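You operate a simulated robot arm through the tools that you are given. There is no shell and no other tool.

The job below is to be done with a simulated two-armed robot. You get a single attempt, and the scene is never put back.

## Task
Swap the blue shim for the size on the plate card.
Fine: slacken the black knob, blue shim into the orange slot, new shim in its place, black knob tight on its mark. The crusher is locked off; leave it so.

The check looks at the end state, three seconds after you hand in, the way a careful person would. Anything else that was tipped, shoved, dropped, spilled or broken makes it a failure.

## Robot
Two 7-joint arms with fingered hands on one trunk that stands fixed in place. Base frame: the origin is at the foot of the trunk, x ahead of it, y to its left, z up. Units: mm, degrees, N and s.
The left shoulder is at [80, 241, 1665], the right one opposite. With the tool pointing down near the work surface each hand reaches from about 100 to 740 mm from the base axis, measured 20 degrees to its own side. Payload 4.9 kg a hand.
The TCP of each hand is the grasp point between the finger pads, 32 mm short of the fingertips. In the tool frame z runs along the fingers and y along their closing line. Largest opening 200 mm; the body of the gripper starts 89 mm behind the TCP. The gripper is a hand of 4 fingers: y runs from the thumb to the fingers, the wrist lies at [0, 0, -267] in the tool frame.
Orientation is that of the tool frame in the base frame, as [roll, pitch, yaw] about the fixed x, y, z axes, in that order (R = Rz(yaw) Ry(pitch) Rx(roll)). With the fingers straight down and closing along the base's y, the tool's x points along the base's -x, its y along +y and its z along -z.

## Interface
- The arms move only by the tool jog_arm. It takes "left_rows", "right_rows" or both (then of equal length, played together; a hand with none holds still); each is a list of rows, each a list of 6 numbers: the shift along the tool's x, y, z in mm, then the turn, a rotation vector about the tool's x, y, z in degrees. In form: [[tx, ty, tz, ax, ay, az], ...]. A call has 1 to 20 rows; each row is the pose to reach, as a shift and turn from the pose commanded when the call began, along the tool's axes at that moment. A row lasts 0.2 s, in which the tool goes at most 50 mm and 8.6 degrees; a call with a longer step from one row to the next is refused whole. A pose out of reach is approached as far as the arm can. The call stops where the force on the tool passes 40 N (or 10 N more than at its start, if that is more) or the arm is blocked; 0.2 s more then pass. In this call time passes only in rows, and 0.2 s behind the last. It gives the time, the measured TCP pose, the force on the tool (base axes), the opening and the grip force at its end, in the units of the frame above (readings bear some noise), with the torque about the TCP (base axes, N m) and any sound that the robot's microphone picked up, and new pictures: "pictures" is both (left out), scene, wrist or none (wrist: the cameras of the hands that moved).
- Cameras (640 x 400 px; columns grow to the right, rows downward): "scene" is now at [89.9, -3.8, 1798.2]; the picture's right is [-0.06, -1.00, 0.00], its down [-0.91, 0.05, -0.41] and it looks along [0.41, -0.02, -0.91] (base axes); focal length 308 px, centre (320, 200). "left" rides on the left gripper at [-69, -69, -116] in its tool frame; the picture's right is [0.71, -0.71, 0.00], its down [0.54, 0.54, -0.64] and it looks along [0.45, 0.45, 0.77] (tool axes); focal length 226 px, centre (320, 200). "right" rides on the right gripper at [69, -69, -116] in its tool frame; the picture's right is [0.71, 0.71, 0.00], its down [-0.54, 0.54, -0.64] and it looks along [-0.45, 0.45, 0.77] (tool axes); focal length 226 px, centre (320, 200). There is no depth. A picture from a camera that has moved, and an enlarged one, comes with that camera's place and axes in the base frame and with its lens.
- move_column(by): slides the trunk up (or, below 0, down) by that many mm; the arms and the scene camera ride with it, the base frame stays. It gives what a move gives, with no picture.
- curl_fingers(finger1, finger2, finger3, thumb_bend, hand): sets how far each is bent, from 0 (flat) to 1 (curled in); at 0.3 the hand is open as for a grip, at 0.7 the pads meet at the TCP. One left out holds its place. A second passes; each finger stops where it meets its share of the squeeze, and holds until it gets a number again. It is the only way to open and close the hand. It gives what a move gives, with no picture; readings hold the bend of each and the force on the fingers (four entries, about 0 where the hand has none), thumb and palm.
- pan_tilt(pan, tilt): turns the head with the scene camera to pan (to the left, within 86 degrees either way) and tilt (down, from -29 to 69), counted from straight ahead of the robot. It gives what a move gives, and a new picture of the scene camera.
- zoom(camera, box): a new picture of the part [left, top, right, bottom] of that camera's present view, enlarged. It takes no simulated time.
- job_done(): hands the job in; it is judged then, once.

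Places have to be worked out from the pictures, the camera data and where the tool is seen. Open the grippers and draw the arms clear of the work before you hand the job in, unless the task says otherwise.

The tools are called as a command line: name --argument value ..., lists and objects as JSON in quotes. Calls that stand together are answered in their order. jog_arm: Moves the arms, as the interface text tells. Its arguments: {"type":"object","properties":{"left_rows":{"type":"array","items":{"type":"array","items":{"type":"number"}}},"right_rows":{"type":"array","items":{"type":"array","items":{"type":"number"}}},"pictures":{"type":"string","enum":["both","scene","wrist","none"]}},"required":[]} The other tools are called the same way: move_column (by) slides the trunk up or down; curl_fingers (finger1, finger2, finger3, thumb_bend, hand) moves the fingers one by one; pan_tilt (pan, tilt) turns the head that bears the scene camera; zoom (camera, box) takes an enlarged picture of a part of a camera's view; job_done () hands the job in.

At the start:

```text
clock: 0.0
left_tcp_pos: [567.2, 149.2, 989.3]
left_orientation: [179.9, 0.0, 180.0]
left_contact_force: [0.2, 0.6, 0.5]
left_wrist_torque: [0.0, 0.01, 0.01]
left_finger_gap: 200.1
left_finger_force: 0.1
left_shape: jaw
left_bend: [0.3, 0.3, 0.3, 0.3]
left_finger forces: [0.1, 0.0, 0.0, 0.1, 0.1, 0.0]
right_tcp_pos: [432.0, -245.7, 957.6]
right_orientation: [-180.0, 0.0, 179.9]
right_contact_force: [0.0, 0.7, -0.1]
right_wrist_torque: [-0.02, 0.02, 0.03]
right_finger_gap: 199.8
right_finger_force: 0.1
right_shape: jaw
right_bend: [0.3, 0.3, 0.3, 0.3]
right_finger forces: [0.0, 0.0, 0.0, 0.0, 0.0, 0.0]
trunk travel left (down, up): [-573.0, 267.0]
head pan, tilt: [-3.4, 65.8]
```

scene: 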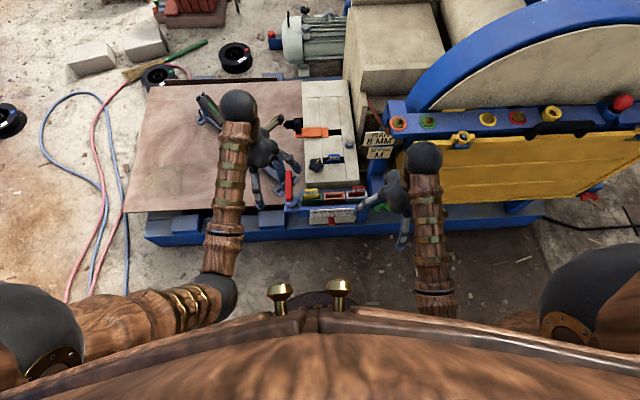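
right: 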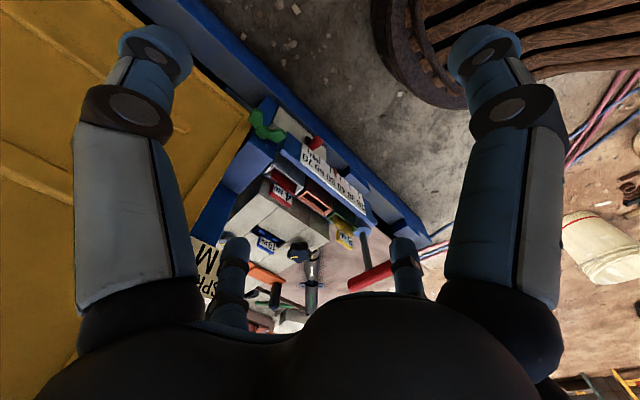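
left: 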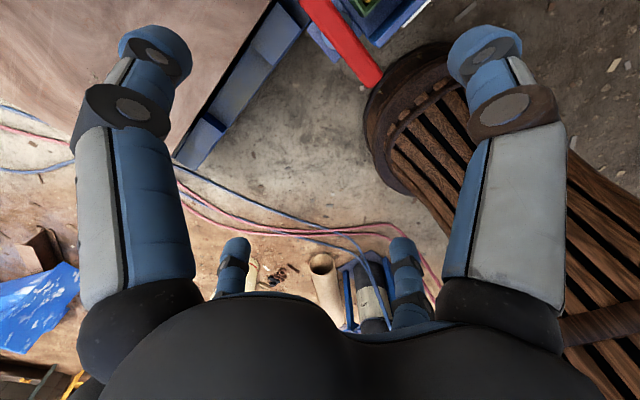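

The scene shows a work block with a card, shims and knobs between the two hands. I zoom in to read the cards and identify parts.

zoom --camera "scene" --box '[240, 70, 420, 240]'

zoom --camera "scene" --box '[270, 165, 390, 240]'

zoom --camera "right" --box '[180, 100, 440, 340]'

zoom --camera "scene" --box '[340, 110, 420, 170]'

```text
2.35 times, centred on (330, 155) of scene
camera zoom: at [89.9, -3.8, 1798.2], right [-0.06, -1.0, 0.0], down [-0.91, 0.05, -0.41], along [0.41, -0.02, -0.91], focal length 725 px, centre (296, 306)
```

zoom: 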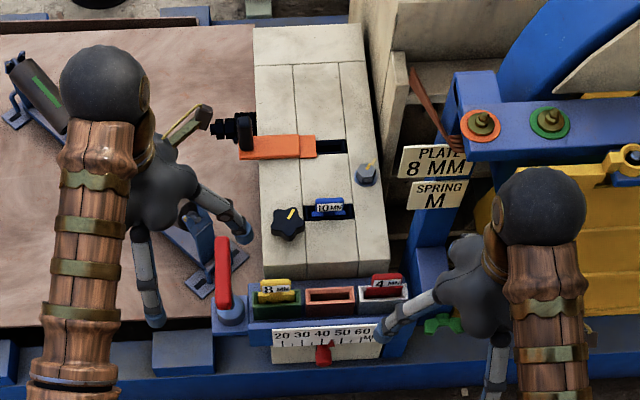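

```text
5.33 times, centred on (330, 202) of scene
camera zoom: at [89.9, -3.8, 1798.2], right [-0.06, -1.0, 0.0], down [-0.91, 0.05, -0.41], along [0.41, -0.02, -0.91], focal length 1643 px, centre (267, 187)
```

zoom: 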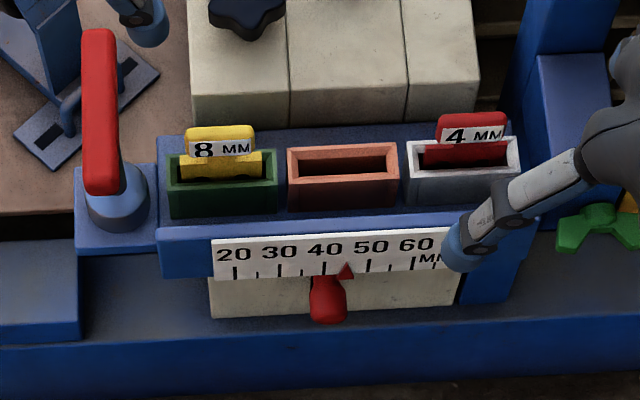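

```text
1.67 times, centred on (310, 220) of right
camera zoom: at [362.1, -316.3, 1073.1], right [-0.71, 0.71, 0.0], down [0.54, 0.54, 0.64], along [0.45, 0.45, -0.77], focal length 377 px, centre (337, 167)
```

zoom: 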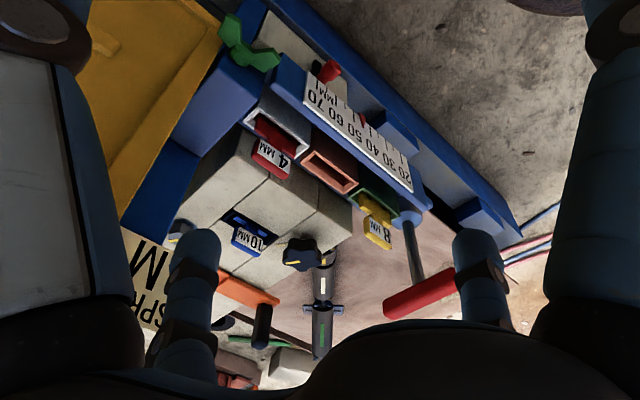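

```text
6.67 times, centred on (380, 140) of scene
camera zoom: at [89.9, -3.8, 1798.2], right [-0.06, -1.0, 0.0], down [-0.91, 0.05, -0.41], along [0.41, -0.02, -0.91], focal length 2054 px, centre (-80, 600)
```

zoom: 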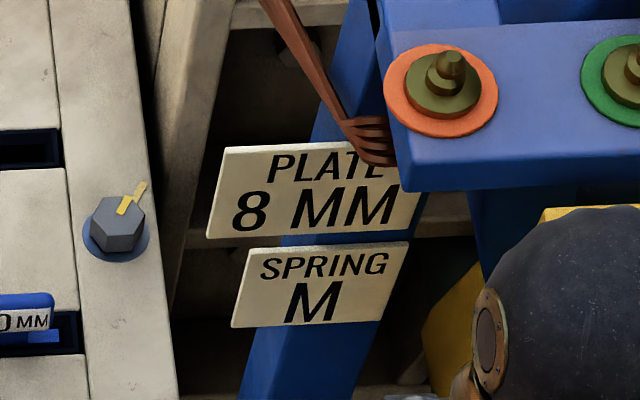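

The plate card calls for 8 mm, which is the yellow shim in the green slot. The blue 10 mm shim in the block is at about (759,-103,716) and the black knob at about (725,-28,725). I move both arms aside, in free air, to clear the view.

jog_arm --left_rows '[[0, 40, 0, 0, 0, 0], [0, 80, 0, 0, 0, 0], [0, 120, 0, 0, 0, 0], [0, 160, 0, 0, 0, 0], [0, 200, 0, 0, 0, 0], [0, 240, 0, 0, 0, 0]]' --right_rows '[[0, -25, 0, 0, 0, 0], [0, -50, 0, 0, 0, 0], [0, -75, 0, 0, 0, 0], [0, -100, 0, 0, 0, 0], [0, -125, 0, 0, 0, 0], [0, -150, 0, 0, 0, 0]]' --pictures "both"

```text
clock: 1.4
left_tcp_pos: [565.1, 387.4, 992.0]
left_orientation: [-179.9, 0.1, 179.9]
left_contact_force: [0.4, -1.0, -0.5]
left_wrist_torque: [-0.02, 0.0, -0.02]
left_finger_gap: 199.7
left_finger_force: 0.1
left_shape: jaw
left_bend: [0.3, 0.3, 0.3, 0.3]
left_finger forces: [0.1, 0.0, 0.0, 0.1, 0.0, 0.1]
right_tcp_pos: [431.1, -396.8, 953.7]
right_orientation: [-180.0, -0.1, 179.9]
right_contact_force: [-0.2, -0.1, 0.1]
right_wrist_torque: [0.01, 0.01, -0.01]
right_finger_gap: 199.6
right_finger_force: 0.1
right_shape: jaw
right_bend: [0.3, 0.3, 0.3, 0.3]
right_finger forces: [0.0, 0.0, 0.0, 0.1, 0.0, 0.0]
trunk travel left (down, up): [-573.0, 267.0]
head pan, tilt: [-3.4, 65.8]
camera scene: at [90.4, -2.9, 1798.2], right [-0.06, -1.0, 0.0], down [-0.91, 0.05, -0.41], along [0.41, -0.02, -0.91], focal length 308 px, centre (320, 200)
camera right: at [362.5, -466.6, 1071.7], right [-0.71, 0.71, 0.0], down [0.54, 0.54, 0.64], along [0.45, 0.45, -0.77], focal length 226 px, centre (320, 200)
camera left: at [636.3, 318.9, 1105.9], right [-0.71, -0.71, 0.0], down [-0.54, 0.54, 0.64], along [-0.45, 0.45, -0.77], focal length 226 px, centre (320, 200)
```

scene: 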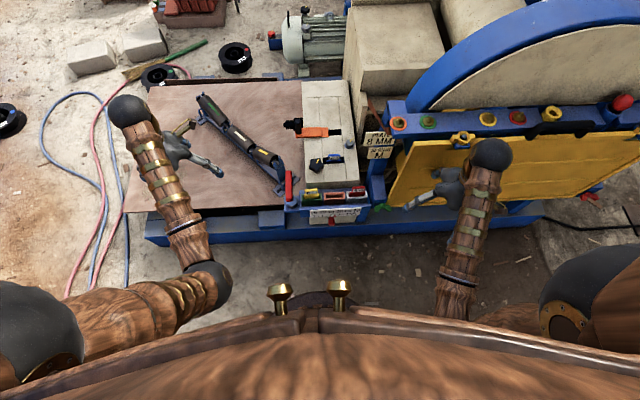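
right: 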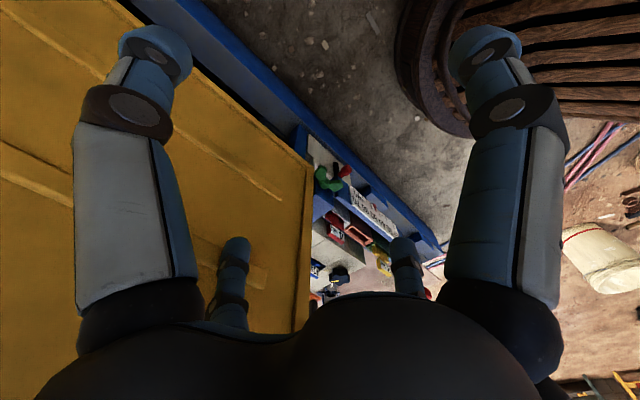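
left: 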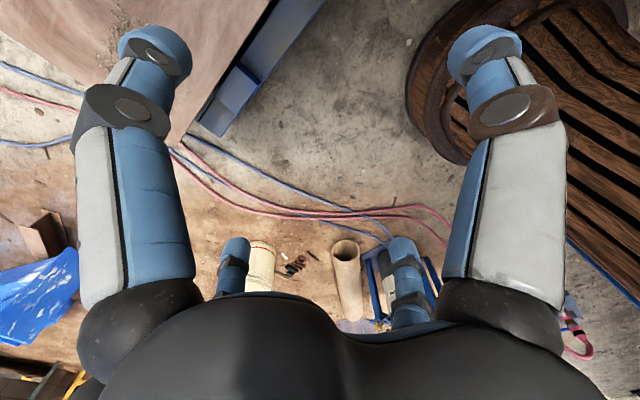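

Now the view is clear; I zoom in on the block, knob and rack.

zoom --camera "scene" --box '[296, 140, 360, 180]'

zoom --camera "scene" --box '[276, 70, 404, 150]'

zoom --camera "scene" --box '[276, 165, 404, 245]'

zoom --camera "scene" --box '[180, 80, 308, 220]'

```text
10.00 times, centred on (328, 160) of scene
camera zoom: at [90.4, -2.9, 1798.2], right [-0.06, -1.0, 0.0], down [-0.91, 0.05, -0.41], along [0.41, -0.02, -0.91], focal length 3081 px, centre (240, 600)
```

zoom: 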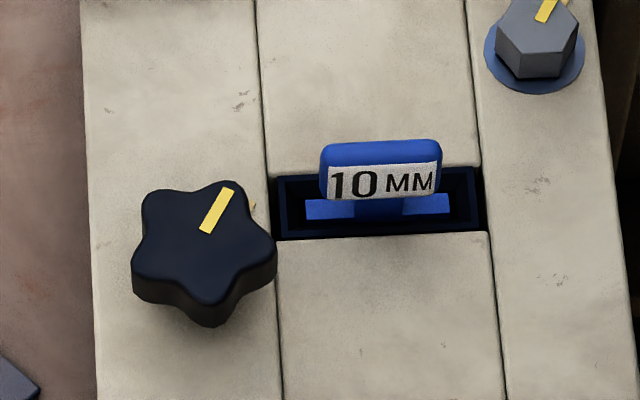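

```text
5.00 times, centred on (340, 110) of scene
camera zoom: at [90.4, -2.9, 1798.2], right [-0.06, -1.0, 0.0], down [-0.91, 0.05, -0.41], along [0.41, -0.02, -0.91], focal length 1540 px, centre (220, 650)
```

zoom: 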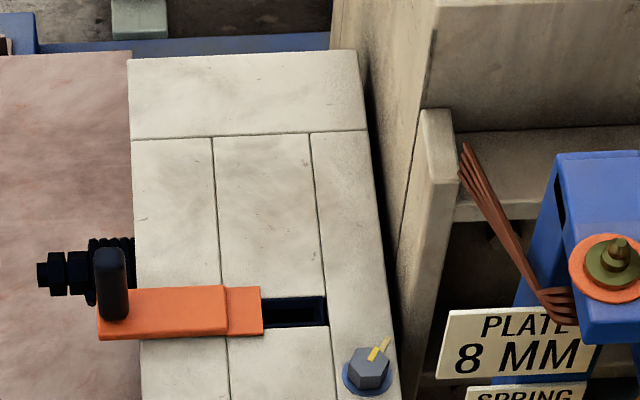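

```text
5.00 times, centred on (340, 205) of scene
camera zoom: at [90.4, -2.9, 1798.2], right [-0.06, -1.0, 0.0], down [-0.91, 0.05, -0.41], along [0.41, -0.02, -0.91], focal length 1540 px, centre (220, 175)
```

zoom: 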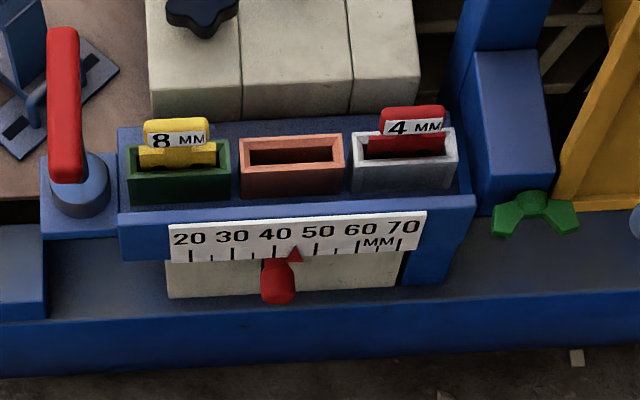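

```text
2.86 times, centred on (244, 150) of scene
camera zoom: at [90.4, -2.9, 1798.2], right [-0.06, -1.0, 0.0], down [-0.91, 0.05, -0.41], along [0.41, -0.02, -0.91], focal length 880 px, centre (537, 343)
```

zoom: 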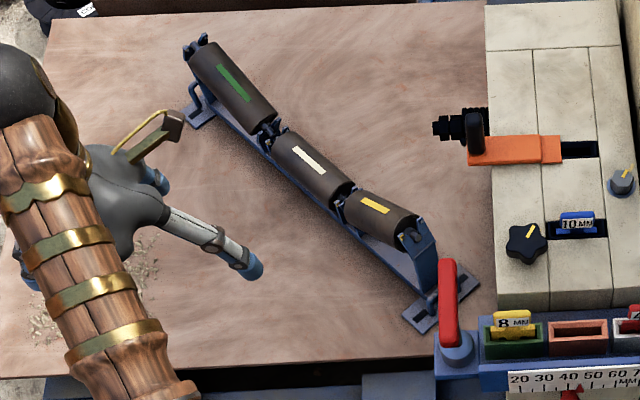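

The knob's yellow stripe and a small witness mark beside it on the block are visible. To get better reach and a closer view I raise both hands, then lower the trunk by the same amount.

jog_arm --left_rows '[[0, 0, -40, 0, 0, 0], [0, 0, -80, 0, 0, 0], [0, 0, -120, 0, 0, 0], [0, 0, -160, 0, 0, 0], [0, 0, -200, 0, 0, 0], [0, 0, -250, 0, 0, 0]]' --right_rows '[[0, 0, -40, 0, 0, 0], [0, 0, -80, 0, 0, 0], [0, 0, -120, 0, 0, 0], [0, 0, -160, 0, 0, 0], [0, 0, -200, 0, 0, 0], [0, 0, -250, 0, 0, 0]]' --pictures "scene"

```text
clock: 3.0
left_tcp_pos: [570.5, 394.1, 1238.0]
left_orientation: [-180.0, -0.2, 179.9]
left_contact_force: [0.9, 0.8, 0.1]
left_wrist_torque: [0.05, 0.05, 0.01]
left_finger_gap: 200.2
left_finger_force: 0.1
left_shape: jaw
left_bend: [0.3, 0.3, 0.3, 0.3]
left_finger forces: [0.1, 0.0, 0.0, 0.1, 0.0, 0.0]
right_tcp_pos: [397.9, -458.0, 1205.1]
right_orientation: [-179.9, -0.2, 169.0]
right_contact_force: [0.7, 1.0, 0.1]
right_wrist_torque: [-0.02, 0.04, 0.0]
right_finger_gap: 200.2
right_finger_force: 0.0
right_shape: jaw
right_bend: [0.3, 0.3, 0.3, 0.3]
right_finger forces: [0.0, 0.0, 0.1, 0.0, 0.1, 0.0]
right hand out of reach, approached as far as the arm can: row 1
trunk travel left (down, up): [-573.0, 267.0]
head pan, tilt: [-3.4, 65.8]
stopped in row 6 (right hand): the arm was blocked; the commanded pose is now the measured one
camera scene: at [95.7, -1.2, 1797.9], right [-0.06, -1.0, 0.0], down [-0.91, 0.05, -0.41], along [0.41, -0.03, -0.91], focal length 308 px, centre (320, 200)
```

scene: 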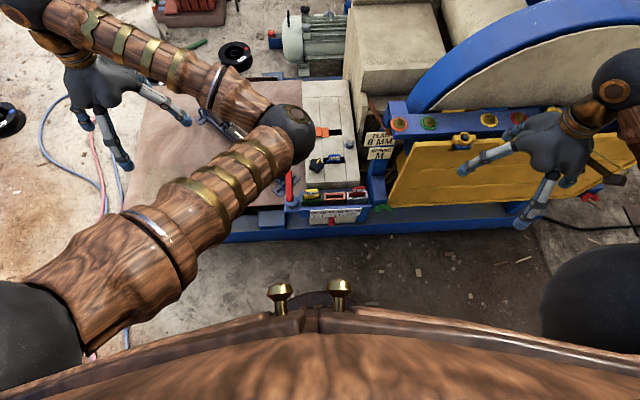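

Both hands are up; the right arm's elbow shifted but nothing was touched. Now I lower the trunk 250 mm.

move_column --by -250

pan_tilt --pan -5 --tilt 55

```text
clock: 5.6
left_tcp_pos: [566.2, 392.5, 990.8]
left_orientation: [180.0, 0.1, -179.9]
left_contact_force: [-0.1, -0.2, -0.4]
left_wrist_torque: [0.01, -0.02, 0.0]
left_finger_gap: 200.1
left_finger_force: 0.1
left_shape: jaw
left_bend: [0.3, 0.3, 0.3, 0.3]
left_finger forces: [0.1, 0.0, 0.0, 0.1, 0.1, 0.0]
right_tcp_pos: [395.3, -457.3, 956.4]
right_orientation: [180.0, 0.0, 169.1]
right_contact_force: [0.2, 0.0, -0.1]
right_wrist_torque: [-0.01, 0.04, -0.01]
right_finger_gap: 200.0
right_finger_force: 0.1
right_shape: jaw
right_bend: [0.3, 0.3, 0.3, 0.3]
right_finger forces: [0.0, 0.1, 0.0, 0.0, 0.0, 0.0]
trunk travel left (down, up): [-323.0, 517.0]
head pan, tilt: [-3.4, 65.8]
```

```text
clock: 6.3
left_tcp_pos: [567.1, 391.6, 990.9]
left_orientation: [180.0, 0.0, -180.0]
left_contact_force: [0.0, -0.3, 0.2]
left_wrist_torque: [0.0, 0.01, -0.02]
left_finger_gap: 200.2
left_finger_force: 0.0
left_shape: jaw
left_bend: [0.3, 0.3, 0.3, 0.3]
left_finger forces: [0.0, 0.0, 0.0, 0.1, 0.1, 0.0]
right_tcp_pos: [395.7, -457.6, 957.7]
right_orientation: [-180.0, 0.0, 169.2]
right_contact_force: [0.6, -0.1, 1.4]
right_wrist_torque: [0.01, -0.01, 0.0]
right_finger_gap: 200.0
right_finger_force: 0.0
right_shape: jaw
right_bend: [0.3, 0.3, 0.3, 0.3]
right_finger forces: [0.0, 0.0, 0.1, 0.0, 0.0, 0.0]
trunk travel left (down, up): [-323.0, 517.0]
head pan, tilt: [-5.0, 55.0]
camera scene: at [102.2, -6.7, 1560.6], right [-0.09, -1.0, 0.0], down [-0.82, 0.07, -0.57], along [0.57, -0.05, -0.82], focal length 308 px, centre (320, 200)
```

scene: 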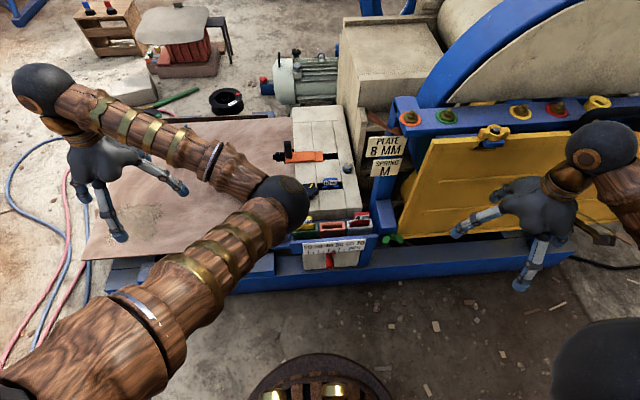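

The left forearm blocks part of the view; I pull the left hand back and outward.

jog_arm --left_rows '[[40, 15, 0, 0, 0, 0], [80, 30, 0, 0, 0, 0], [120, 45, 0, 0, 0, 0], [160, 60, 0, 0, 0, 0], [200, 75, 0, 0, 0, 0]]' --pictures "scene"

```text
clock: 7.5
left_tcp_pos: [364.8, 467.2, 990.4]
left_orientation: [-179.8, 0.1, 180.0]
left_contact_force: [0.1, 0.4, 0.3]
left_wrist_torque: [-0.01, 0.0, 0.03]
left_finger_gap: 200.0
left_finger_force: 0.1
left_shape: jaw
left_bend: [0.3, 0.3, 0.3, 0.3]
left_finger forces: [0.1, 0.1, 0.0, 0.1, 0.0, 0.0]
right_tcp_pos: [395.0, -456.8, 957.1]
right_orientation: [180.0, 0.0, 169.2]
right_contact_force: [0.2, -0.4, -0.2]
right_wrist_torque: [-0.03, -0.03, 0.04]
right_finger_gap: 200.1
right_finger_force: 0.0
right_shape: jaw
right_bend: [0.3, 0.3, 0.3, 0.3]
right_finger forces: [0.1, 0.1, 0.1, 0.0, 0.0, 0.0]
trunk travel left (down, up): [-323.0, 517.0]
head pan, tilt: [-5.0, 55.0]
camera scene: at [101.7, -5.5, 1560.7], right [-0.09, -1.0, 0.0], down [-0.82, 0.07, -0.57], along [0.57, -0.05, -0.82], focal length 308 px, centre (320, 200)
```

scene: 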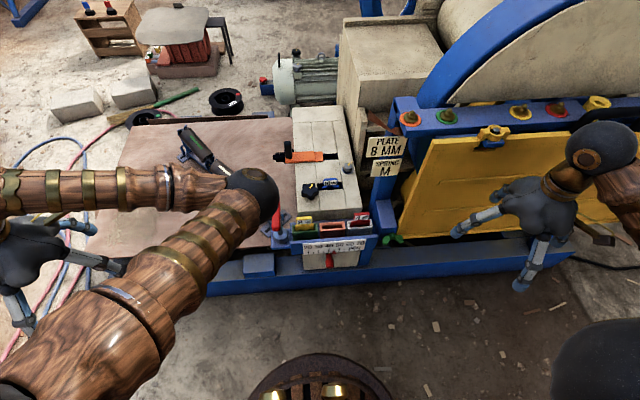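

Now a clear view of the block; I shift the left arm further outward to swing its elbow away, then zoom.

jog_arm --left_rows '[[15, 40, 0, 0, 0, 0], [30, 80, 0, 0, 0, 0], [45, 120, 0, 0, 0, 0], [60, 160, 0, 0, 0, 0]]' --pictures "scene"

zoom --camera "scene" --box '[290, 165, 354, 205]'

zoom --camera "scene" --box '[264, 200, 392, 280]'

```text
clock: 8.5
left_tcp_pos: [306.5, 628.8, 989.0]
left_orientation: [-179.7, 0.0, 180.0]
left_contact_force: [-0.4, 0.9, -0.2]
left_wrist_torque: [0.0, -0.01, 0.0]
left_finger_gap: 199.9
left_finger_force: 0.1
left_shape: jaw
left_bend: [0.3, 0.3, 0.3, 0.3]
left_finger forces: [0.1, 0.0, 0.0, 0.0, 0.1, 0.0]
right_tcp_pos: [395.8, -455.7, 957.9]
right_orientation: [-179.8, 0.0, 169.2]
right_contact_force: [-0.8, 0.4, 0.4]
right_wrist_torque: [-0.04, -0.02, 0.03]
right_finger_gap: 200.1
right_finger_force: 0.0
right_shape: jaw
right_bend: [0.3, 0.3, 0.3, 0.3]
right_finger forces: [0.0, 0.1, 0.1, 0.1, 0.1, 0.0]
trunk travel left (down, up): [-323.0, 517.0]
head pan, tilt: [-5.0, 55.0]
camera scene: at [101.6, -3.5, 1560.7], right [-0.09, -1.0, 0.0], down [-0.82, 0.07, -0.57], along [0.57, -0.05, -0.82], focal length 308 px, centre (320, 200)
```

scene: 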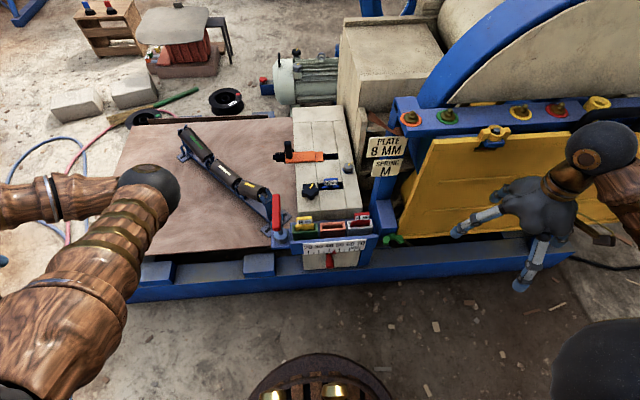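

```text
10.00 times, centred on (322, 185) of scene
camera zoom: at [101.6, -3.5, 1560.7], right [-0.09, -1.0, 0.0], down [-0.82, 0.07, -0.57], along [0.57, -0.05, -0.82], focal length 3081 px, centre (300, 350)
```

zoom: 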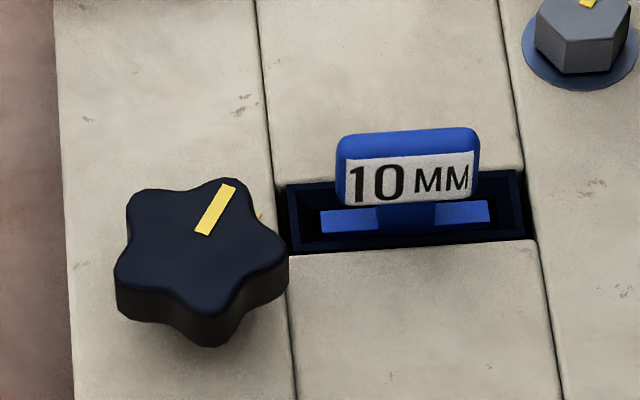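

```text
5.00 times, centred on (328, 240) of scene
camera zoom: at [101.6, -3.5, 1560.7], right [-0.09, -1.0, 0.0], down [-0.82, 0.07, -0.57], along [0.57, -0.05, -0.82], focal length 1540 px, centre (280, 0)
```

zoom: 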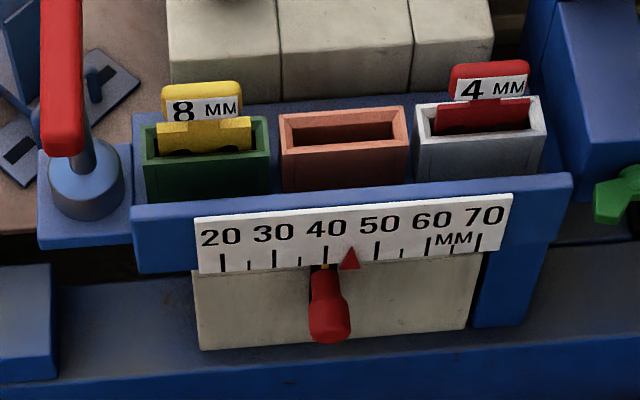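

I now estimate: knob centre (725,-25), top z≈730; blue tab (762,-100,~712); rack shims near (600,0,735); the crusher beam and signs come down to y≈-175 around x 655, z 950–1090, so the left arm is the safer one. I try turning the left hand yaw from 180 to 90 in free air.

jog_arm --left_rows '[[0, 0, 0, 0, 0, 8.2], [0, 0, 0, 0, 0, 16.4], [0, 0, 0, 0, 0, 24.6], [0, 0, 0, 0, 0, 32.8], [0, 0, 0, 0, 0, 41], [0, 0, 0, 0, 0, 49.2], [0, 0, 0, 0, 0, 57.4], [0, 0, 0, 0, 0, 65.6], [0, 0, 0, 0, 0, 73.8], [0, 0, 0, 0, 0, 82], [0, 0, 0, 0, 0, 90]]' --pictures "both"

```text
clock: 10.9
left_tcp_pos: [306.1, 627.9, 990.3]
left_orientation: [-179.9, 0.1, 89.9]
left_contact_force: [-0.5, 0.2, 0.0]
left_wrist_torque: [0.02, -0.02, 0.01]
left_finger_gap: 200.0
left_finger_force: 0.2
left_shape: jaw
left_bend: [0.3, 0.3, 0.3, 0.3]
left_finger forces: [0.0, 0.1, 0.1, 0.1, 0.1, 0.0]
right_tcp_pos: [395.5, -457.0, 955.6]
right_orientation: [180.0, 0.0, 169.2]
right_contact_force: [0.2, 0.6, 0.1]
right_wrist_torque: [0.0, 0.03, 0.01]
right_finger_gap: 200.1
right_finger_force: 0.1
right_shape: jaw
right_bend: [0.3, 0.3, 0.3, 0.3]
right_finger forces: [0.1, 0.1, 0.1, 0.0, 0.1, 0.0]
trunk travel left (down, up): [-323.0, 517.0]
head pan, tilt: [-5.0, 55.0]
camera scene: at [102.2, -6.7, 1560.7], right [-0.09, -1.0, 0.0], down [-0.82, 0.07, -0.57], along [0.57, -0.05, -0.82], focal length 308 px, centre (320, 200)
camera left: at [239.1, 558.6, 1106.6], right [-0.71, 0.71, 0.0], down [0.54, 0.54, 0.64], along [0.45, 0.45, -0.77], focal length 226 px, centre (320, 200)
```

scene: 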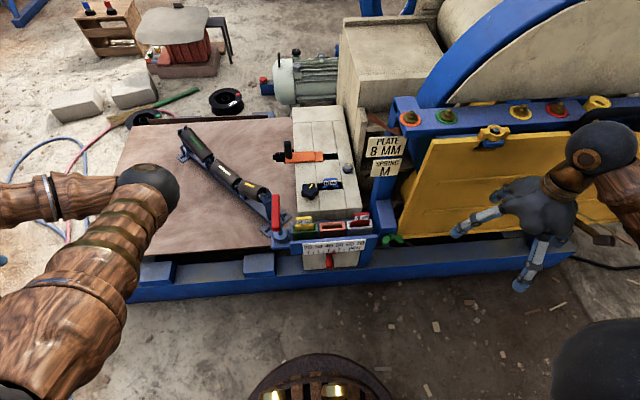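
left: 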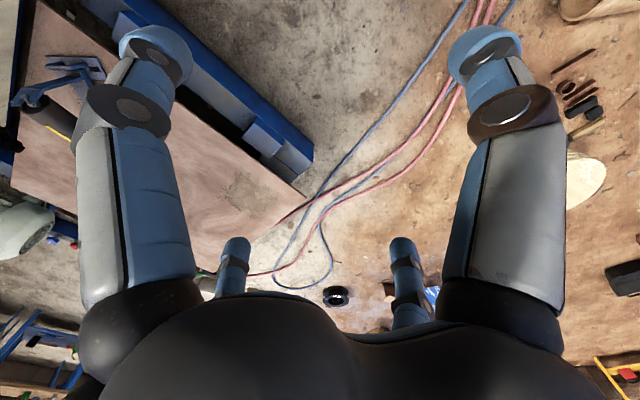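

The turn worked; I continue to yaw 0 to learn the wrist's range.

jog_arm --left_rows '[[0, 0, 0, 0, 0, 8.2], [0, 0, 0, 0, 0, 16.4], [0, 0, 0, 0, 0, 24.6], [0, 0, 0, 0, 0, 32.8], [0, 0, 0, 0, 0, 41], [0, 0, 0, 0, 0, 49.2], [0, 0, 0, 0, 0, 57.4], [0, 0, 0, 0, 0, 65.6], [0, 0, 0, 0, 0, 73.8], [0, 0, 0, 0, 0, 82], [0, 0, 0, 0, 0, 90]]' --pictures "none"

```text
clock: 13.3
left_tcp_pos: [412.4, 621.9, 842.4]
left_orientation: [-177.6, 0.1, 1.7]
left_contact_force: [-0.1, 0.1, -0.5]
left_wrist_torque: [-0.01, -0.02, -0.01]
left_finger_gap: 199.8
left_finger_force: 0.1
left_shape: jaw
left_bend: [0.3, 0.3, 0.3, 0.3]
left_finger forces: [0.0, 0.0, 0.0, 0.1, 0.1, 0.1]
left hand out of reach, approached as far as the arm can: row 7, 8, 9, 10, 11
right_tcp_pos: [394.4, -456.4, 957.7]
right_orientation: [180.0, 0.1, 169.2]
right_contact_force: [-0.8, 0.2, 0.2]
right_wrist_torque: [0.01, -0.03, 0.02]
right_finger_gap: 200.2
right_finger_force: 0.0
right_shape: jaw
right_bend: [0.3, 0.3, 0.3, 0.3]
right_finger forces: [0.1, 0.0, 0.0, 0.0, 0.1, 0.1]
trunk travel left (down, up): [-323.0, 517.0]
head pan, tilt: [-5.0, 55.0]
```

Yaw below ~40 is out of reach here, so I return to yaw 90 (range roughly 40 to 180+).

jog_arm --left_rows '[[0, 0, 0, 0, 0, -8.2], [0, 0, 0, 0, 0, -16.4], [0, 0, 0, 0, 0, -24.6], [0, 0, 0, 0, 0, -32.8], [0, 0, 0, 0, 0, -41], [0, 0, 0, 0, 0, -49.2], [0, 0, 0, 0, 0, -57.4], [0, 0, 0, 0, 0, -65.6], [0, 0, 0, 0, 0, -73.8], [0, 0, 0, 0, 0, -82], [0, 0, 0, 0, 0, -90]]' --pictures "none"

```text
clock: 15.7
left_tcp_pos: [414.8, 621.4, 843.3]
left_orientation: [-179.9, -2.3, 92.0]
left_contact_force: [0.5, 0.6, 0.5]
left_wrist_torque: [0.01, 0.0, -0.01]
left_finger_gap: 199.7
left_finger_force: 0.0
left_shape: jaw
left_bend: [0.3, 0.3, 0.3, 0.3]
left_finger forces: [0.0, 0.0, 0.0, 0.0, 0.0, 0.0]
right_tcp_pos: [394.6, -458.1, 956.6]
right_orientation: [179.9, 0.0, 169.2]
right_contact_force: [-0.3, 0.5, 1.1]
right_wrist_torque: [0.0, -0.02, 0.01]
right_finger_gap: 199.8
right_finger_force: 0.0
right_shape: jaw
right_bend: [0.3, 0.3, 0.3, 0.3]
right_finger forces: [0.0, 0.0, 0.0, 0.0, 0.0, 0.1]
trunk travel left (down, up): [-323.0, 517.0]
head pan, tilt: [-5.0, 55.0]
```

The pose is slightly tilted (-2.3° pitch) and lower; I correct the tilt and raise the hand to z≈990.

jog_arm --left_rows '[[0, 0, -30, 0, -2.3, 2], [0, 0, -70, 0, -2.3, 2], [0, 0, -110, 0, -2.3, 2], [0, 0, -150, 0, -2.3, 2]]' --pictures "none"

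curl_fingers --hand "left" --finger1 0.6

zoom --camera "left" --box '[0, 0, 640, 400]'

```text
clock: 16.7
left_tcp_pos: [415.0, 614.4, 992.2]
left_orientation: [-179.7, -0.1, 89.8]
left_contact_force: [0.2, 0.5, 0.2]
left_wrist_torque: [0.05, -0.02, -0.01]
left_finger_gap: 200.1
left_finger_force: 0.0
left_shape: jaw
left_bend: [0.3, 0.3, 0.3, 0.3]
left_finger forces: [0.1, 0.0, 0.1, 0.1, 0.0, 0.1]
right_tcp_pos: [395.3, -458.3, 954.9]
right_orientation: [179.9, 0.0, 169.2]
right_contact_force: [-1.3, -0.1, -0.2]
right_wrist_torque: [0.02, 0.02, 0.02]
right_finger_gap: 199.8
right_finger_force: 0.2
right_shape: jaw
right_bend: [0.3, 0.3, 0.3, 0.3]
right_finger forces: [0.0, 0.1, 0.0, 0.0, 0.0, 0.0]
trunk travel left (down, up): [-323.0, 517.0]
head pan, tilt: [-5.0, 55.0]
```

```text
clock: 17.7
left_tcp_pos: [415.5, 615.0, 993.8]
left_orientation: [-179.8, -0.1, 89.8]
left_contact_force: [0.2, -1.0, -0.4]
left_wrist_torque: [0.01, 0.01, 0.02]
left_finger_gap: 100.2
left_finger_force: 0.0
left_shape: fingers
left_bend: [0.6, 0.3, 0.3, 0.3]
left_finger forces: [0.1, 0.0, 0.0, 0.0, 0.1, 0.0]
right_tcp_pos: [396.3, -457.9, 956.5]
right_orientation: [180.0, 0.0, 169.2]
right_contact_force: [-0.3, 0.4, 0.4]
right_wrist_torque: [0.01, -0.02, 0.01]
right_finger_gap: 200.0
right_finger_force: 0.2
right_shape: jaw
right_bend: [0.3, 0.3, 0.3, 0.3]
right_finger forces: [0.0, 0.1, 0.0, 0.1, 0.0, 0.0]
trunk travel left (down, up): [-323.0, 517.0]
head pan, tilt: [-5.0, 55.0]
```

```text
1.00 times, centred on (320, 200) of left (not enlarged: the box is as wide or as high as the picture)
camera zoom: at [348.2, 545.5, 1108.3], right [-0.71, 0.71, 0.0], down [0.54, 0.54, 0.64], along [0.45, 0.46, -0.77], focal length 226 px, centre (320, 200)
```

zoom: 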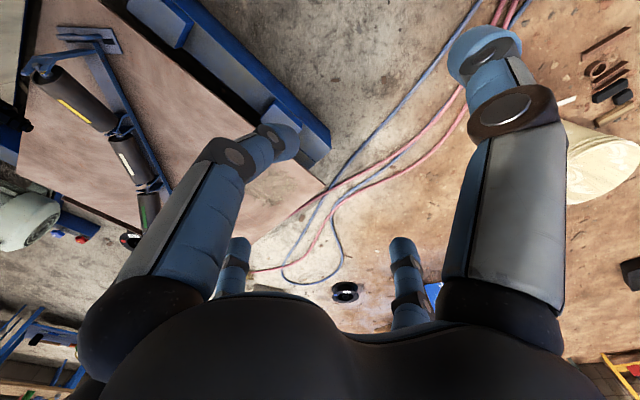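

Finger1 is the one on tool −x (so finger2 on +y opposite the thumb, finger3 on +x). I reopen it and swing the left hand at safe height to a viewing pose about (578,-104,920), yaw 60.

curl_fingers --hand "left" --finger1 0.3

jog_arm --left_rows '[[-45, 10, 0, 0, 0, 2], [-90, 20, 0, 0, 0, 4], [-135, 30, 0, 0, 0, 6], [-180, 40, 0, 0, 0, 8], [-225, 51, 0, 0, 0, 10], [-270, 61, 0, 0, 0, 12], [-315, 71, 0, 0, 0, 14], [-360, 81, 0, 0, 0, 16], [-405, 91, 10, 0, 0, 18], [-450, 101, 20, 0, 0, 20], [-495, 111, 30, 0, 0, 22], [-540, 121, 40, 0, 0, 24], [-585, 132, 50, 0, 0, 26], [-630, 143, 60, 0, 0, 28], [-675, 153, 68, 0, 0, 30], [-715, 163, 72, 0, 0, 30]]' --pictures "both"

```text
clock: 18.7
left_tcp_pos: [414.6, 615.4, 992.0]
left_orientation: [-179.9, -0.1, 89.9]
left_contact_force: [-0.1, 0.3, -1.2]
left_wrist_torque: [0.0, 0.03, 0.02]
left_finger_gap: 139.6
left_finger_force: 0.1
left_shape: fingers
left_bend: [0.3, 0.3, 0.3, 0.3]
left_finger forces: [0.0, 0.1, 0.1, 0.0, 0.1, 0.0]
right_tcp_pos: [395.4, -456.2, 956.6]
right_orientation: [180.0, 0.1, 169.2]
right_contact_force: [-0.3, 0.8, -0.7]
right_wrist_torque: [-0.03, 0.01, -0.03]
right_finger_gap: 199.7
right_finger_force: 0.0
right_shape: jaw
right_bend: [0.3, 0.3, 0.3, 0.3]
right_finger forces: [0.0, 0.1, 0.0, 0.1, 0.0, 0.0]
trunk travel left (down, up): [-323.0, 517.0]
head pan, tilt: [-5.0, 55.0]
```

```text
clock: 22.1
left_tcp_pos: [577.8, -103.0, 920.0]
left_orientation: [-179.7, -0.1, 59.9]
left_contact_force: [0.2, -0.1, -0.3]
left_wrist_torque: [0.04, -0.01, -0.02]
left_finger_gap: 140.0
left_finger_force: 0.1
left_shape: fingers
left_bend: [0.3, 0.3, 0.3, 0.3]
left_finger forces: [0.0, 0.0, 0.1, 0.0, 0.0, 0.1]
right_tcp_pos: [396.5, -459.2, 955.9]
right_orientation: [179.9, 0.0, 169.2]
right_contact_force: [0.0, -1.0, -0.3]
right_wrist_torque: [0.0, 0.03, -0.02]
right_finger_gap: 200.0
right_finger_force: 0.0
right_shape: jaw
right_bend: [0.3, 0.3, 0.3, 0.3]
right_finger forces: [0.0, 0.1, 0.0, 0.0, 0.0, 0.0]
trunk travel left (down, up): [-323.0, 517.0]
head pan, tilt: [-5.0, 55.0]
camera scene: at [102.8, -7.6, 1560.6], right [-0.09, -1.0, 0.0], down [-0.82, 0.07, -0.57], along [0.57, -0.05, -0.82], focal length 308 px, centre (320, 200)
camera left: at [484.4, -129.5, 1035.3], right [-0.26, 0.97, 0.0], down [0.74, 0.19, 0.64], along [0.62, 0.17, -0.77], focal length 226 px, centre (320, 200)
```

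scene: 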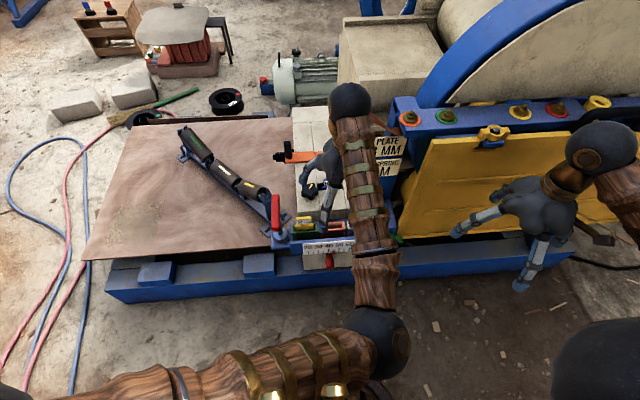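
left: 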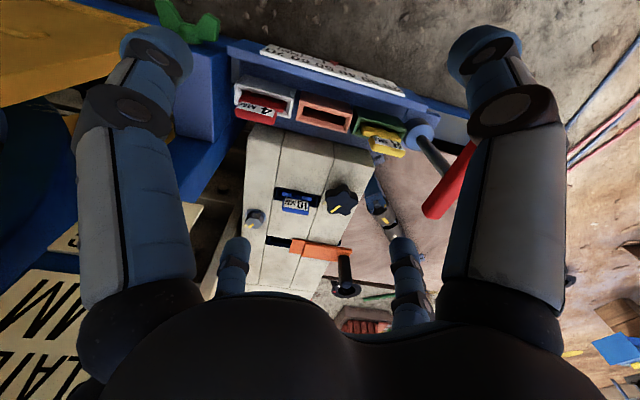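

The left wrist camera now sees the block from above. I zoom on the knob/shim and rack.

zoom --camera "left" --box '[240, 165, 368, 245]'

zoom --camera "left" --box '[220, 60, 460, 210]'

zoom --camera "left" --box '[316, 170, 364, 230]'

```text
5.00 times, centred on (304, 205) of left
camera zoom: at [484.4, -129.5, 1035.3], right [-0.26, 0.97, 0.0], down [0.74, 0.19, 0.64], along [0.62, 0.17, -0.77], focal length 1130 px, centre (400, 175)
```

zoom: 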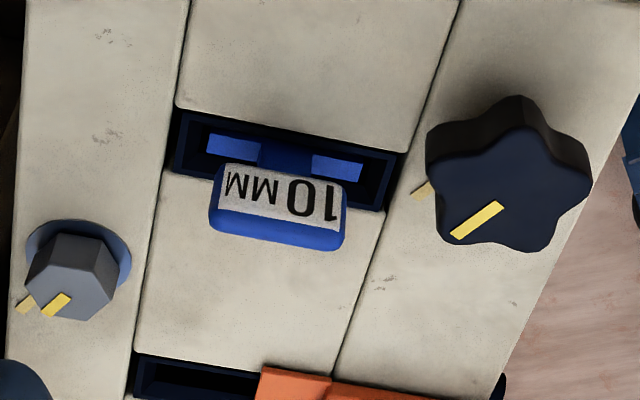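

```text
2.67 times, centred on (340, 135) of left
camera zoom: at [484.4, -129.5, 1035.3], right [-0.26, 0.97, 0.0], down [0.74, 0.19, 0.64], along [0.62, 0.17, -0.77], focal length 603 px, centre (267, 373)
```

zoom: 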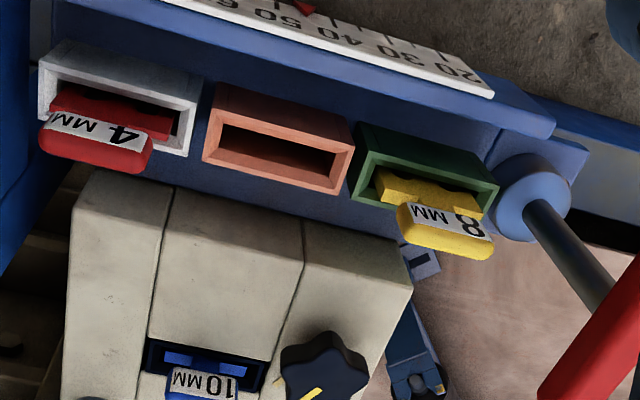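

```text
6.67 times, centred on (340, 200) of left
camera zoom: at [484.4, -129.5, 1035.3], right [-0.26, 0.97, 0.0], down [0.74, 0.19, 0.64], along [0.62, 0.17, -0.77], focal length 1507 px, centre (187, 200)
```

zoom: 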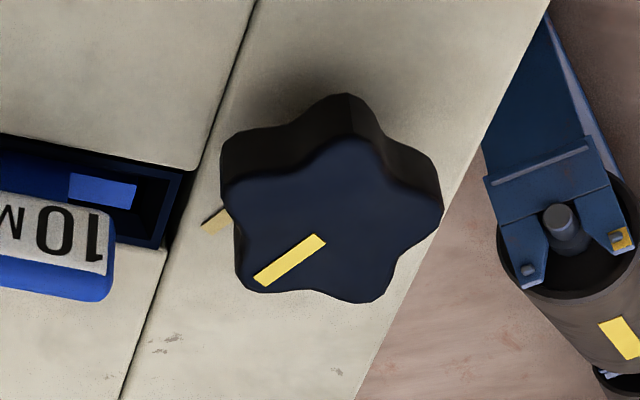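

Triangulated: knob centre ≈(731,-25), top z≈727.5, block top z≈699, pointer at about -29° and the witness mark at about -38° (from +x); shim shoulders z≈686, tab around (765,-100), z 700–738. I pre-close all left fingers to ~100 mm opening and move over the knob at z≈850.

curl_fingers --hand "left" --finger1 0.5 --finger2 0.5 --finger3 0.5 --thumb_bend 0.5

jog_arm --left_rows '[[36, 23, 0, 0, 0, 0], [72, 47, 0, 0, 0, 0], [108, 70, 0, 0, 0, 0], [144, 93, 0, 0, 0, 0], [144, 93, 35, 0, 0, 0], [144, 93, 70, 0, 0, 0]]' --pictures "both"

```text
clock: 23.1
left_tcp_pos: [576.6, -102.7, 919.7]
left_orientation: [-179.9, -0.1, 59.9]
left_contact_force: [0.1, 0.0, 1.0]
left_wrist_torque: [0.02, 0.0, 0.03]
left_finger_gap: 69.5
left_finger_force: 0.0
left_shape: fingers
left_bend: [0.5, 0.5, 0.5, 0.5]
left_finger forces: [0.1, 0.0, 0.1, 0.0, 0.1, 0.0]
right_tcp_pos: [395.4, -457.8, 956.0]
right_orientation: [180.0, -0.1, 169.1]
right_contact_force: [-0.5, 0.1, -0.4]
right_wrist_torque: [-0.02, 0.01, -0.02]
right_finger_gap: 200.0
right_finger_force: 0.1
right_shape: jaw
right_bend: [0.3, 0.3, 0.3, 0.3]
right_finger forces: [0.0, 0.0, 0.0, 0.1, 0.0, 0.1]
trunk travel left (down, up): [-323.0, 517.0]
head pan, tilt: [-5.0, 55.0]
```

```text
clock: 24.5
left_tcp_pos: [728.5, -21.4, 846.8]
left_orientation: [-179.9, 0.0, 59.9]
left_contact_force: [-0.7, 0.3, 0.3]
left_wrist_torque: [-0.02, 0.01, 0.0]
left_finger_gap: 69.6
left_finger_force: 0.1
left_shape: fingers
left_bend: [0.5, 0.5, 0.5, 0.5]
left_finger forces: [0.0, 0.0, 0.0, 0.0, 0.0, 0.0]
right_tcp_pos: [395.8, -457.6, 956.2]
right_orientation: [180.0, -0.1, 169.2]
right_contact_force: [0.5, 0.0, -0.5]
right_wrist_torque: [-0.02, 0.02, -0.01]
right_finger_gap: 200.2
right_finger_force: 0.0
right_shape: jaw
right_bend: [0.3, 0.3, 0.3, 0.3]
right_finger forces: [0.0, 0.0, 0.1, 0.0, 0.0, 0.0]
trunk travel left (down, up): [-323.0, 517.0]
head pan, tilt: [-5.0, 55.0]
camera scene: at [103.2, -6.1, 1560.7], right [-0.09, -1.0, 0.0], down [-0.82, 0.07, -0.57], along [0.57, -0.05, -0.82], focal length 308 px, centre (320, 200)
camera left: at [636.4, -47.2, 962.9], right [-0.26, 0.97, 0.0], down [0.74, 0.2, 0.64], along [0.62, 0.17, -0.77], focal length 226 px, centre (320, 200)
```

scene: 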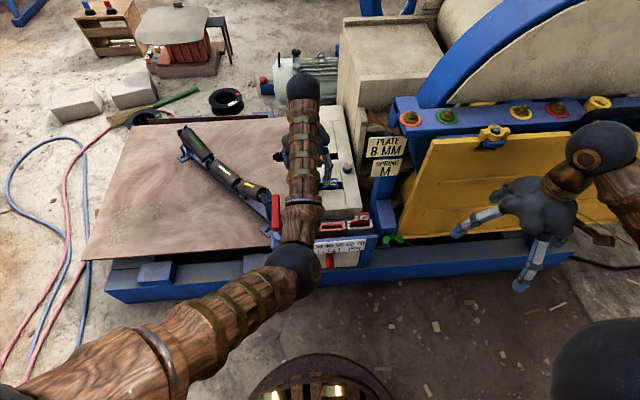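
left: 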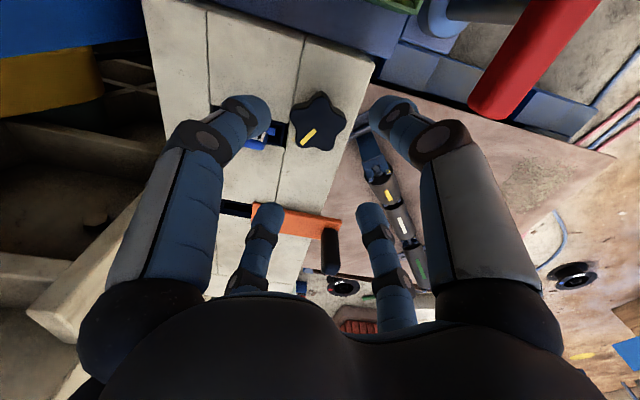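

The hand is above the knob. I zoom the wrist view to refine the knob centre, pointer and mark angles from this steeper look.

zoom --camera "left" --box '[256, 80, 384, 160]'

zoom --camera "scene" --box '[256, 120, 384, 220]'

```text
5.00 times, centred on (320, 120) of left
camera zoom: at [636.4, -47.2, 962.9], right [-0.26, 0.97, 0.0], down [0.74, 0.2, 0.64], along [0.62, 0.17, -0.77], focal length 1130 px, centre (320, 600)
```

zoom: 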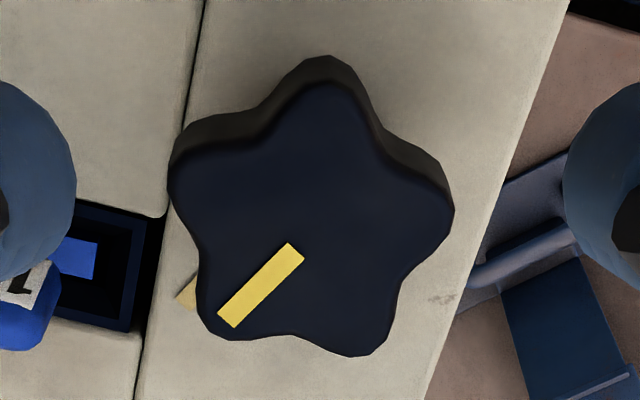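

```text
4.00 times, centred on (320, 170) of scene
camera zoom: at [103.2, -6.1, 1560.7], right [-0.09, -1.0, 0.0], down [-0.82, 0.07, -0.57], along [0.57, -0.05, -0.82], focal length 1232 px, centre (320, 320)
```

zoom: 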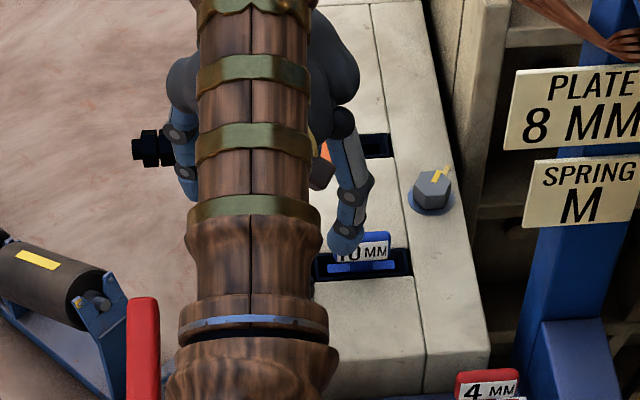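

From this view: knob centre ≈(728.6,-25.4), pointer ≈-29.5°, mark ≈-34°. I shift ~4 mm to centre and descend so the fingertips straddle the knob (TCP z≈740).

jog_arm --left_rows '[[-4, 0, 15, 0, 0, 0], [-4, 0, 35, 0, 0, 0], [-4, 0, 55, 0, 0, 0], [-4, 0, 72, 0, 0, 0], [-4, 0, 88, 0, 0, 0], [-4, 0, 98, 0, 0, 0], [-4, 0, 106, 0, 0, 0]]' --pictures "both"

zoom --camera "left" --box '[220, 60, 420, 250]'

```text
clock: 26.1
left_tcp_pos: [727.4, -25.4, 743.6]
left_orientation: [-179.9, -0.1, 59.7]
left_contact_force: [0.2, -0.2, 3.0]
left_wrist_torque: [-0.2, -0.01, 0.0]
left_finger_gap: 69.2
left_finger_force: 2.0
left_shape: fingers
left_bend: [0.5, 0.5, 0.5, 0.5]
left_finger forces: [1.9, 1.7, 0.0, 0.1, 0.1, 0.0]
right_tcp_pos: [396.5, -457.7, 955.3]
right_orientation: [180.0, 0.0, 169.2]
right_contact_force: [0.2, 0.5, 0.1]
right_wrist_torque: [0.0, 0.0, -0.01]
right_finger_gap: 200.1
right_finger_force: 0.1
right_shape: jaw
right_bend: [0.3, 0.3, 0.3, 0.3]
right_finger forces: [0.0, 0.0, 0.1, 0.0, 0.0, 0.1]
trunk travel left (down, up): [-323.0, 517.0]
head pan, tilt: [-5.0, 55.0]
camera scene: at [101.7, -6.7, 1560.8], right [-0.09, -1.0, 0.0], down [-0.82, 0.07, -0.57], along [0.57, -0.05, -0.82], focal length 308 px, centre (320, 200)
camera left: at [634.6, -51.7, 859.0], right [-0.26, 0.97, 0.0], down [0.74, 0.19, 0.64], along [0.62, 0.17, -0.77], focal length 226 px, centre (320, 200)
```

scene: 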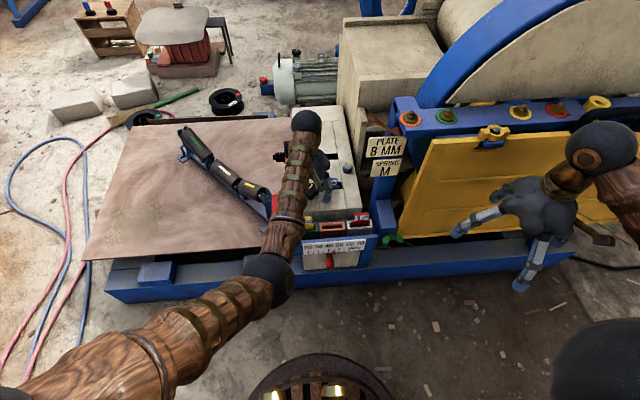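
left: 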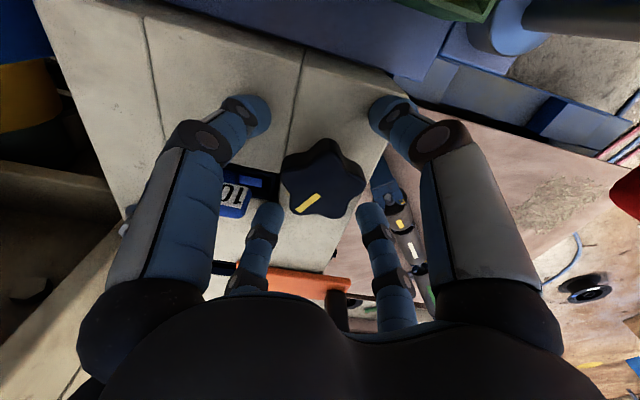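

```text
2.11 times, centred on (320, 155) of left
camera zoom: at [634.6, -51.7, 859.0], right [-0.26, 0.97, 0.0], down [0.74, 0.19, 0.64], along [0.62, 0.17, -0.77], focal length 476 px, centre (320, 295)
```

zoom: 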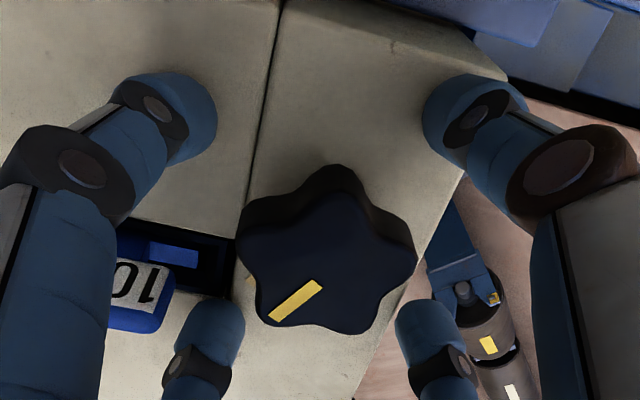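

A light 3 N upward contact on finger1 and finger2 — the two tips that are over the block (tips reach ~44 mm below TCP). I raise 6 mm so they hover, then close all four on the knob.

jog_arm --left_rows '[[0, 0, -6, 0, 0, 0]]' --pictures "none"

curl_fingers --hand "left" --finger1 0.56 --finger2 0.56 --finger3 0.56 --thumb_bend 0.56

zoom --camera "left" --box '[220, 60, 420, 250]'

```text
clock: 26.5
left_tcp_pos: [726.9, -25.4, 748.6]
left_orientation: [-179.8, 0.1, 59.9]
left_contact_force: [0.0, -0.6, 0.0]
left_wrist_torque: [0.03, 0.02, 0.0]
left_finger_gap: 69.4
left_finger_force: 0.1
left_shape: fingers
left_bend: [0.5, 0.5, 0.5, 0.5]
left_finger forces: [0.0, 0.0, 0.0, 0.1, 0.1, 0.0]
right_tcp_pos: [395.9, -457.6, 956.9]
right_orientation: [-180.0, 0.0, 169.2]
right_contact_force: [0.2, 0.2, -0.3]
right_wrist_torque: [0.03, 0.04, 0.0]
right_finger_gap: 199.8
right_finger_force: 0.0
right_shape: jaw
right_bend: [0.3, 0.3, 0.3, 0.3]
right_finger forces: [0.0, 0.0, 0.0, 0.0, 0.0, 0.0]
trunk travel left (down, up): [-323.0, 517.0]
head pan, tilt: [-5.0, 55.0]
```

```text
clock: 27.5
left_tcp_pos: [727.6, -25.7, 749.2]
left_orientation: [-179.8, -0.1, 60.0]
left_contact_force: [-0.5, -0.5, -0.3]
left_wrist_torque: [0.02, 0.03, -0.02]
left_finger_gap: 47.7
left_finger_force: 0.0
left_shape: fingers
left_bend: [0.56, 0.56, 0.56, 0.56]
left_finger forces: [0.0, 0.0, 0.0, 0.0, 0.0, 0.0]
right_tcp_pos: [395.2, -457.8, 956.7]
right_orientation: [-180.0, 0.0, 169.1]
right_contact_force: [0.3, 0.4, -0.5]
right_wrist_torque: [0.02, -0.01, 0.0]
right_finger_gap: 199.8
right_finger_force: 0.1
right_shape: jaw
right_bend: [0.3, 0.3, 0.3, 0.3]
right_finger forces: [0.1, 0.0, 0.0, 0.0, 0.0, 0.0]
trunk travel left (down, up): [-323.0, 517.0]
head pan, tilt: [-5.0, 55.0]
```

```text
2.11 times, centred on (320, 155) of left
camera zoom: at [634.6, -51.8, 864.4], right [-0.26, 0.97, 0.0], down [0.74, 0.19, 0.64], along [0.62, 0.17, -0.77], focal length 476 px, centre (320, 295)
```

zoom: 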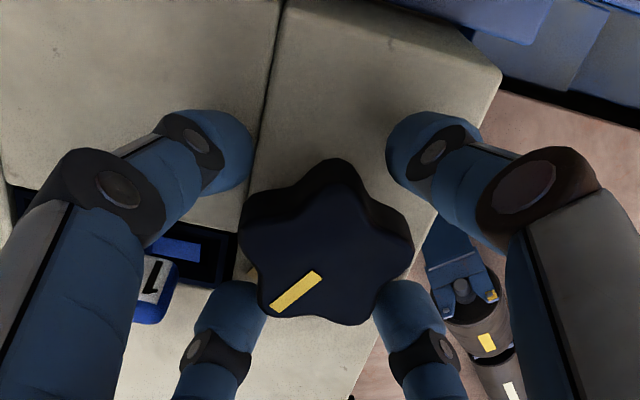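

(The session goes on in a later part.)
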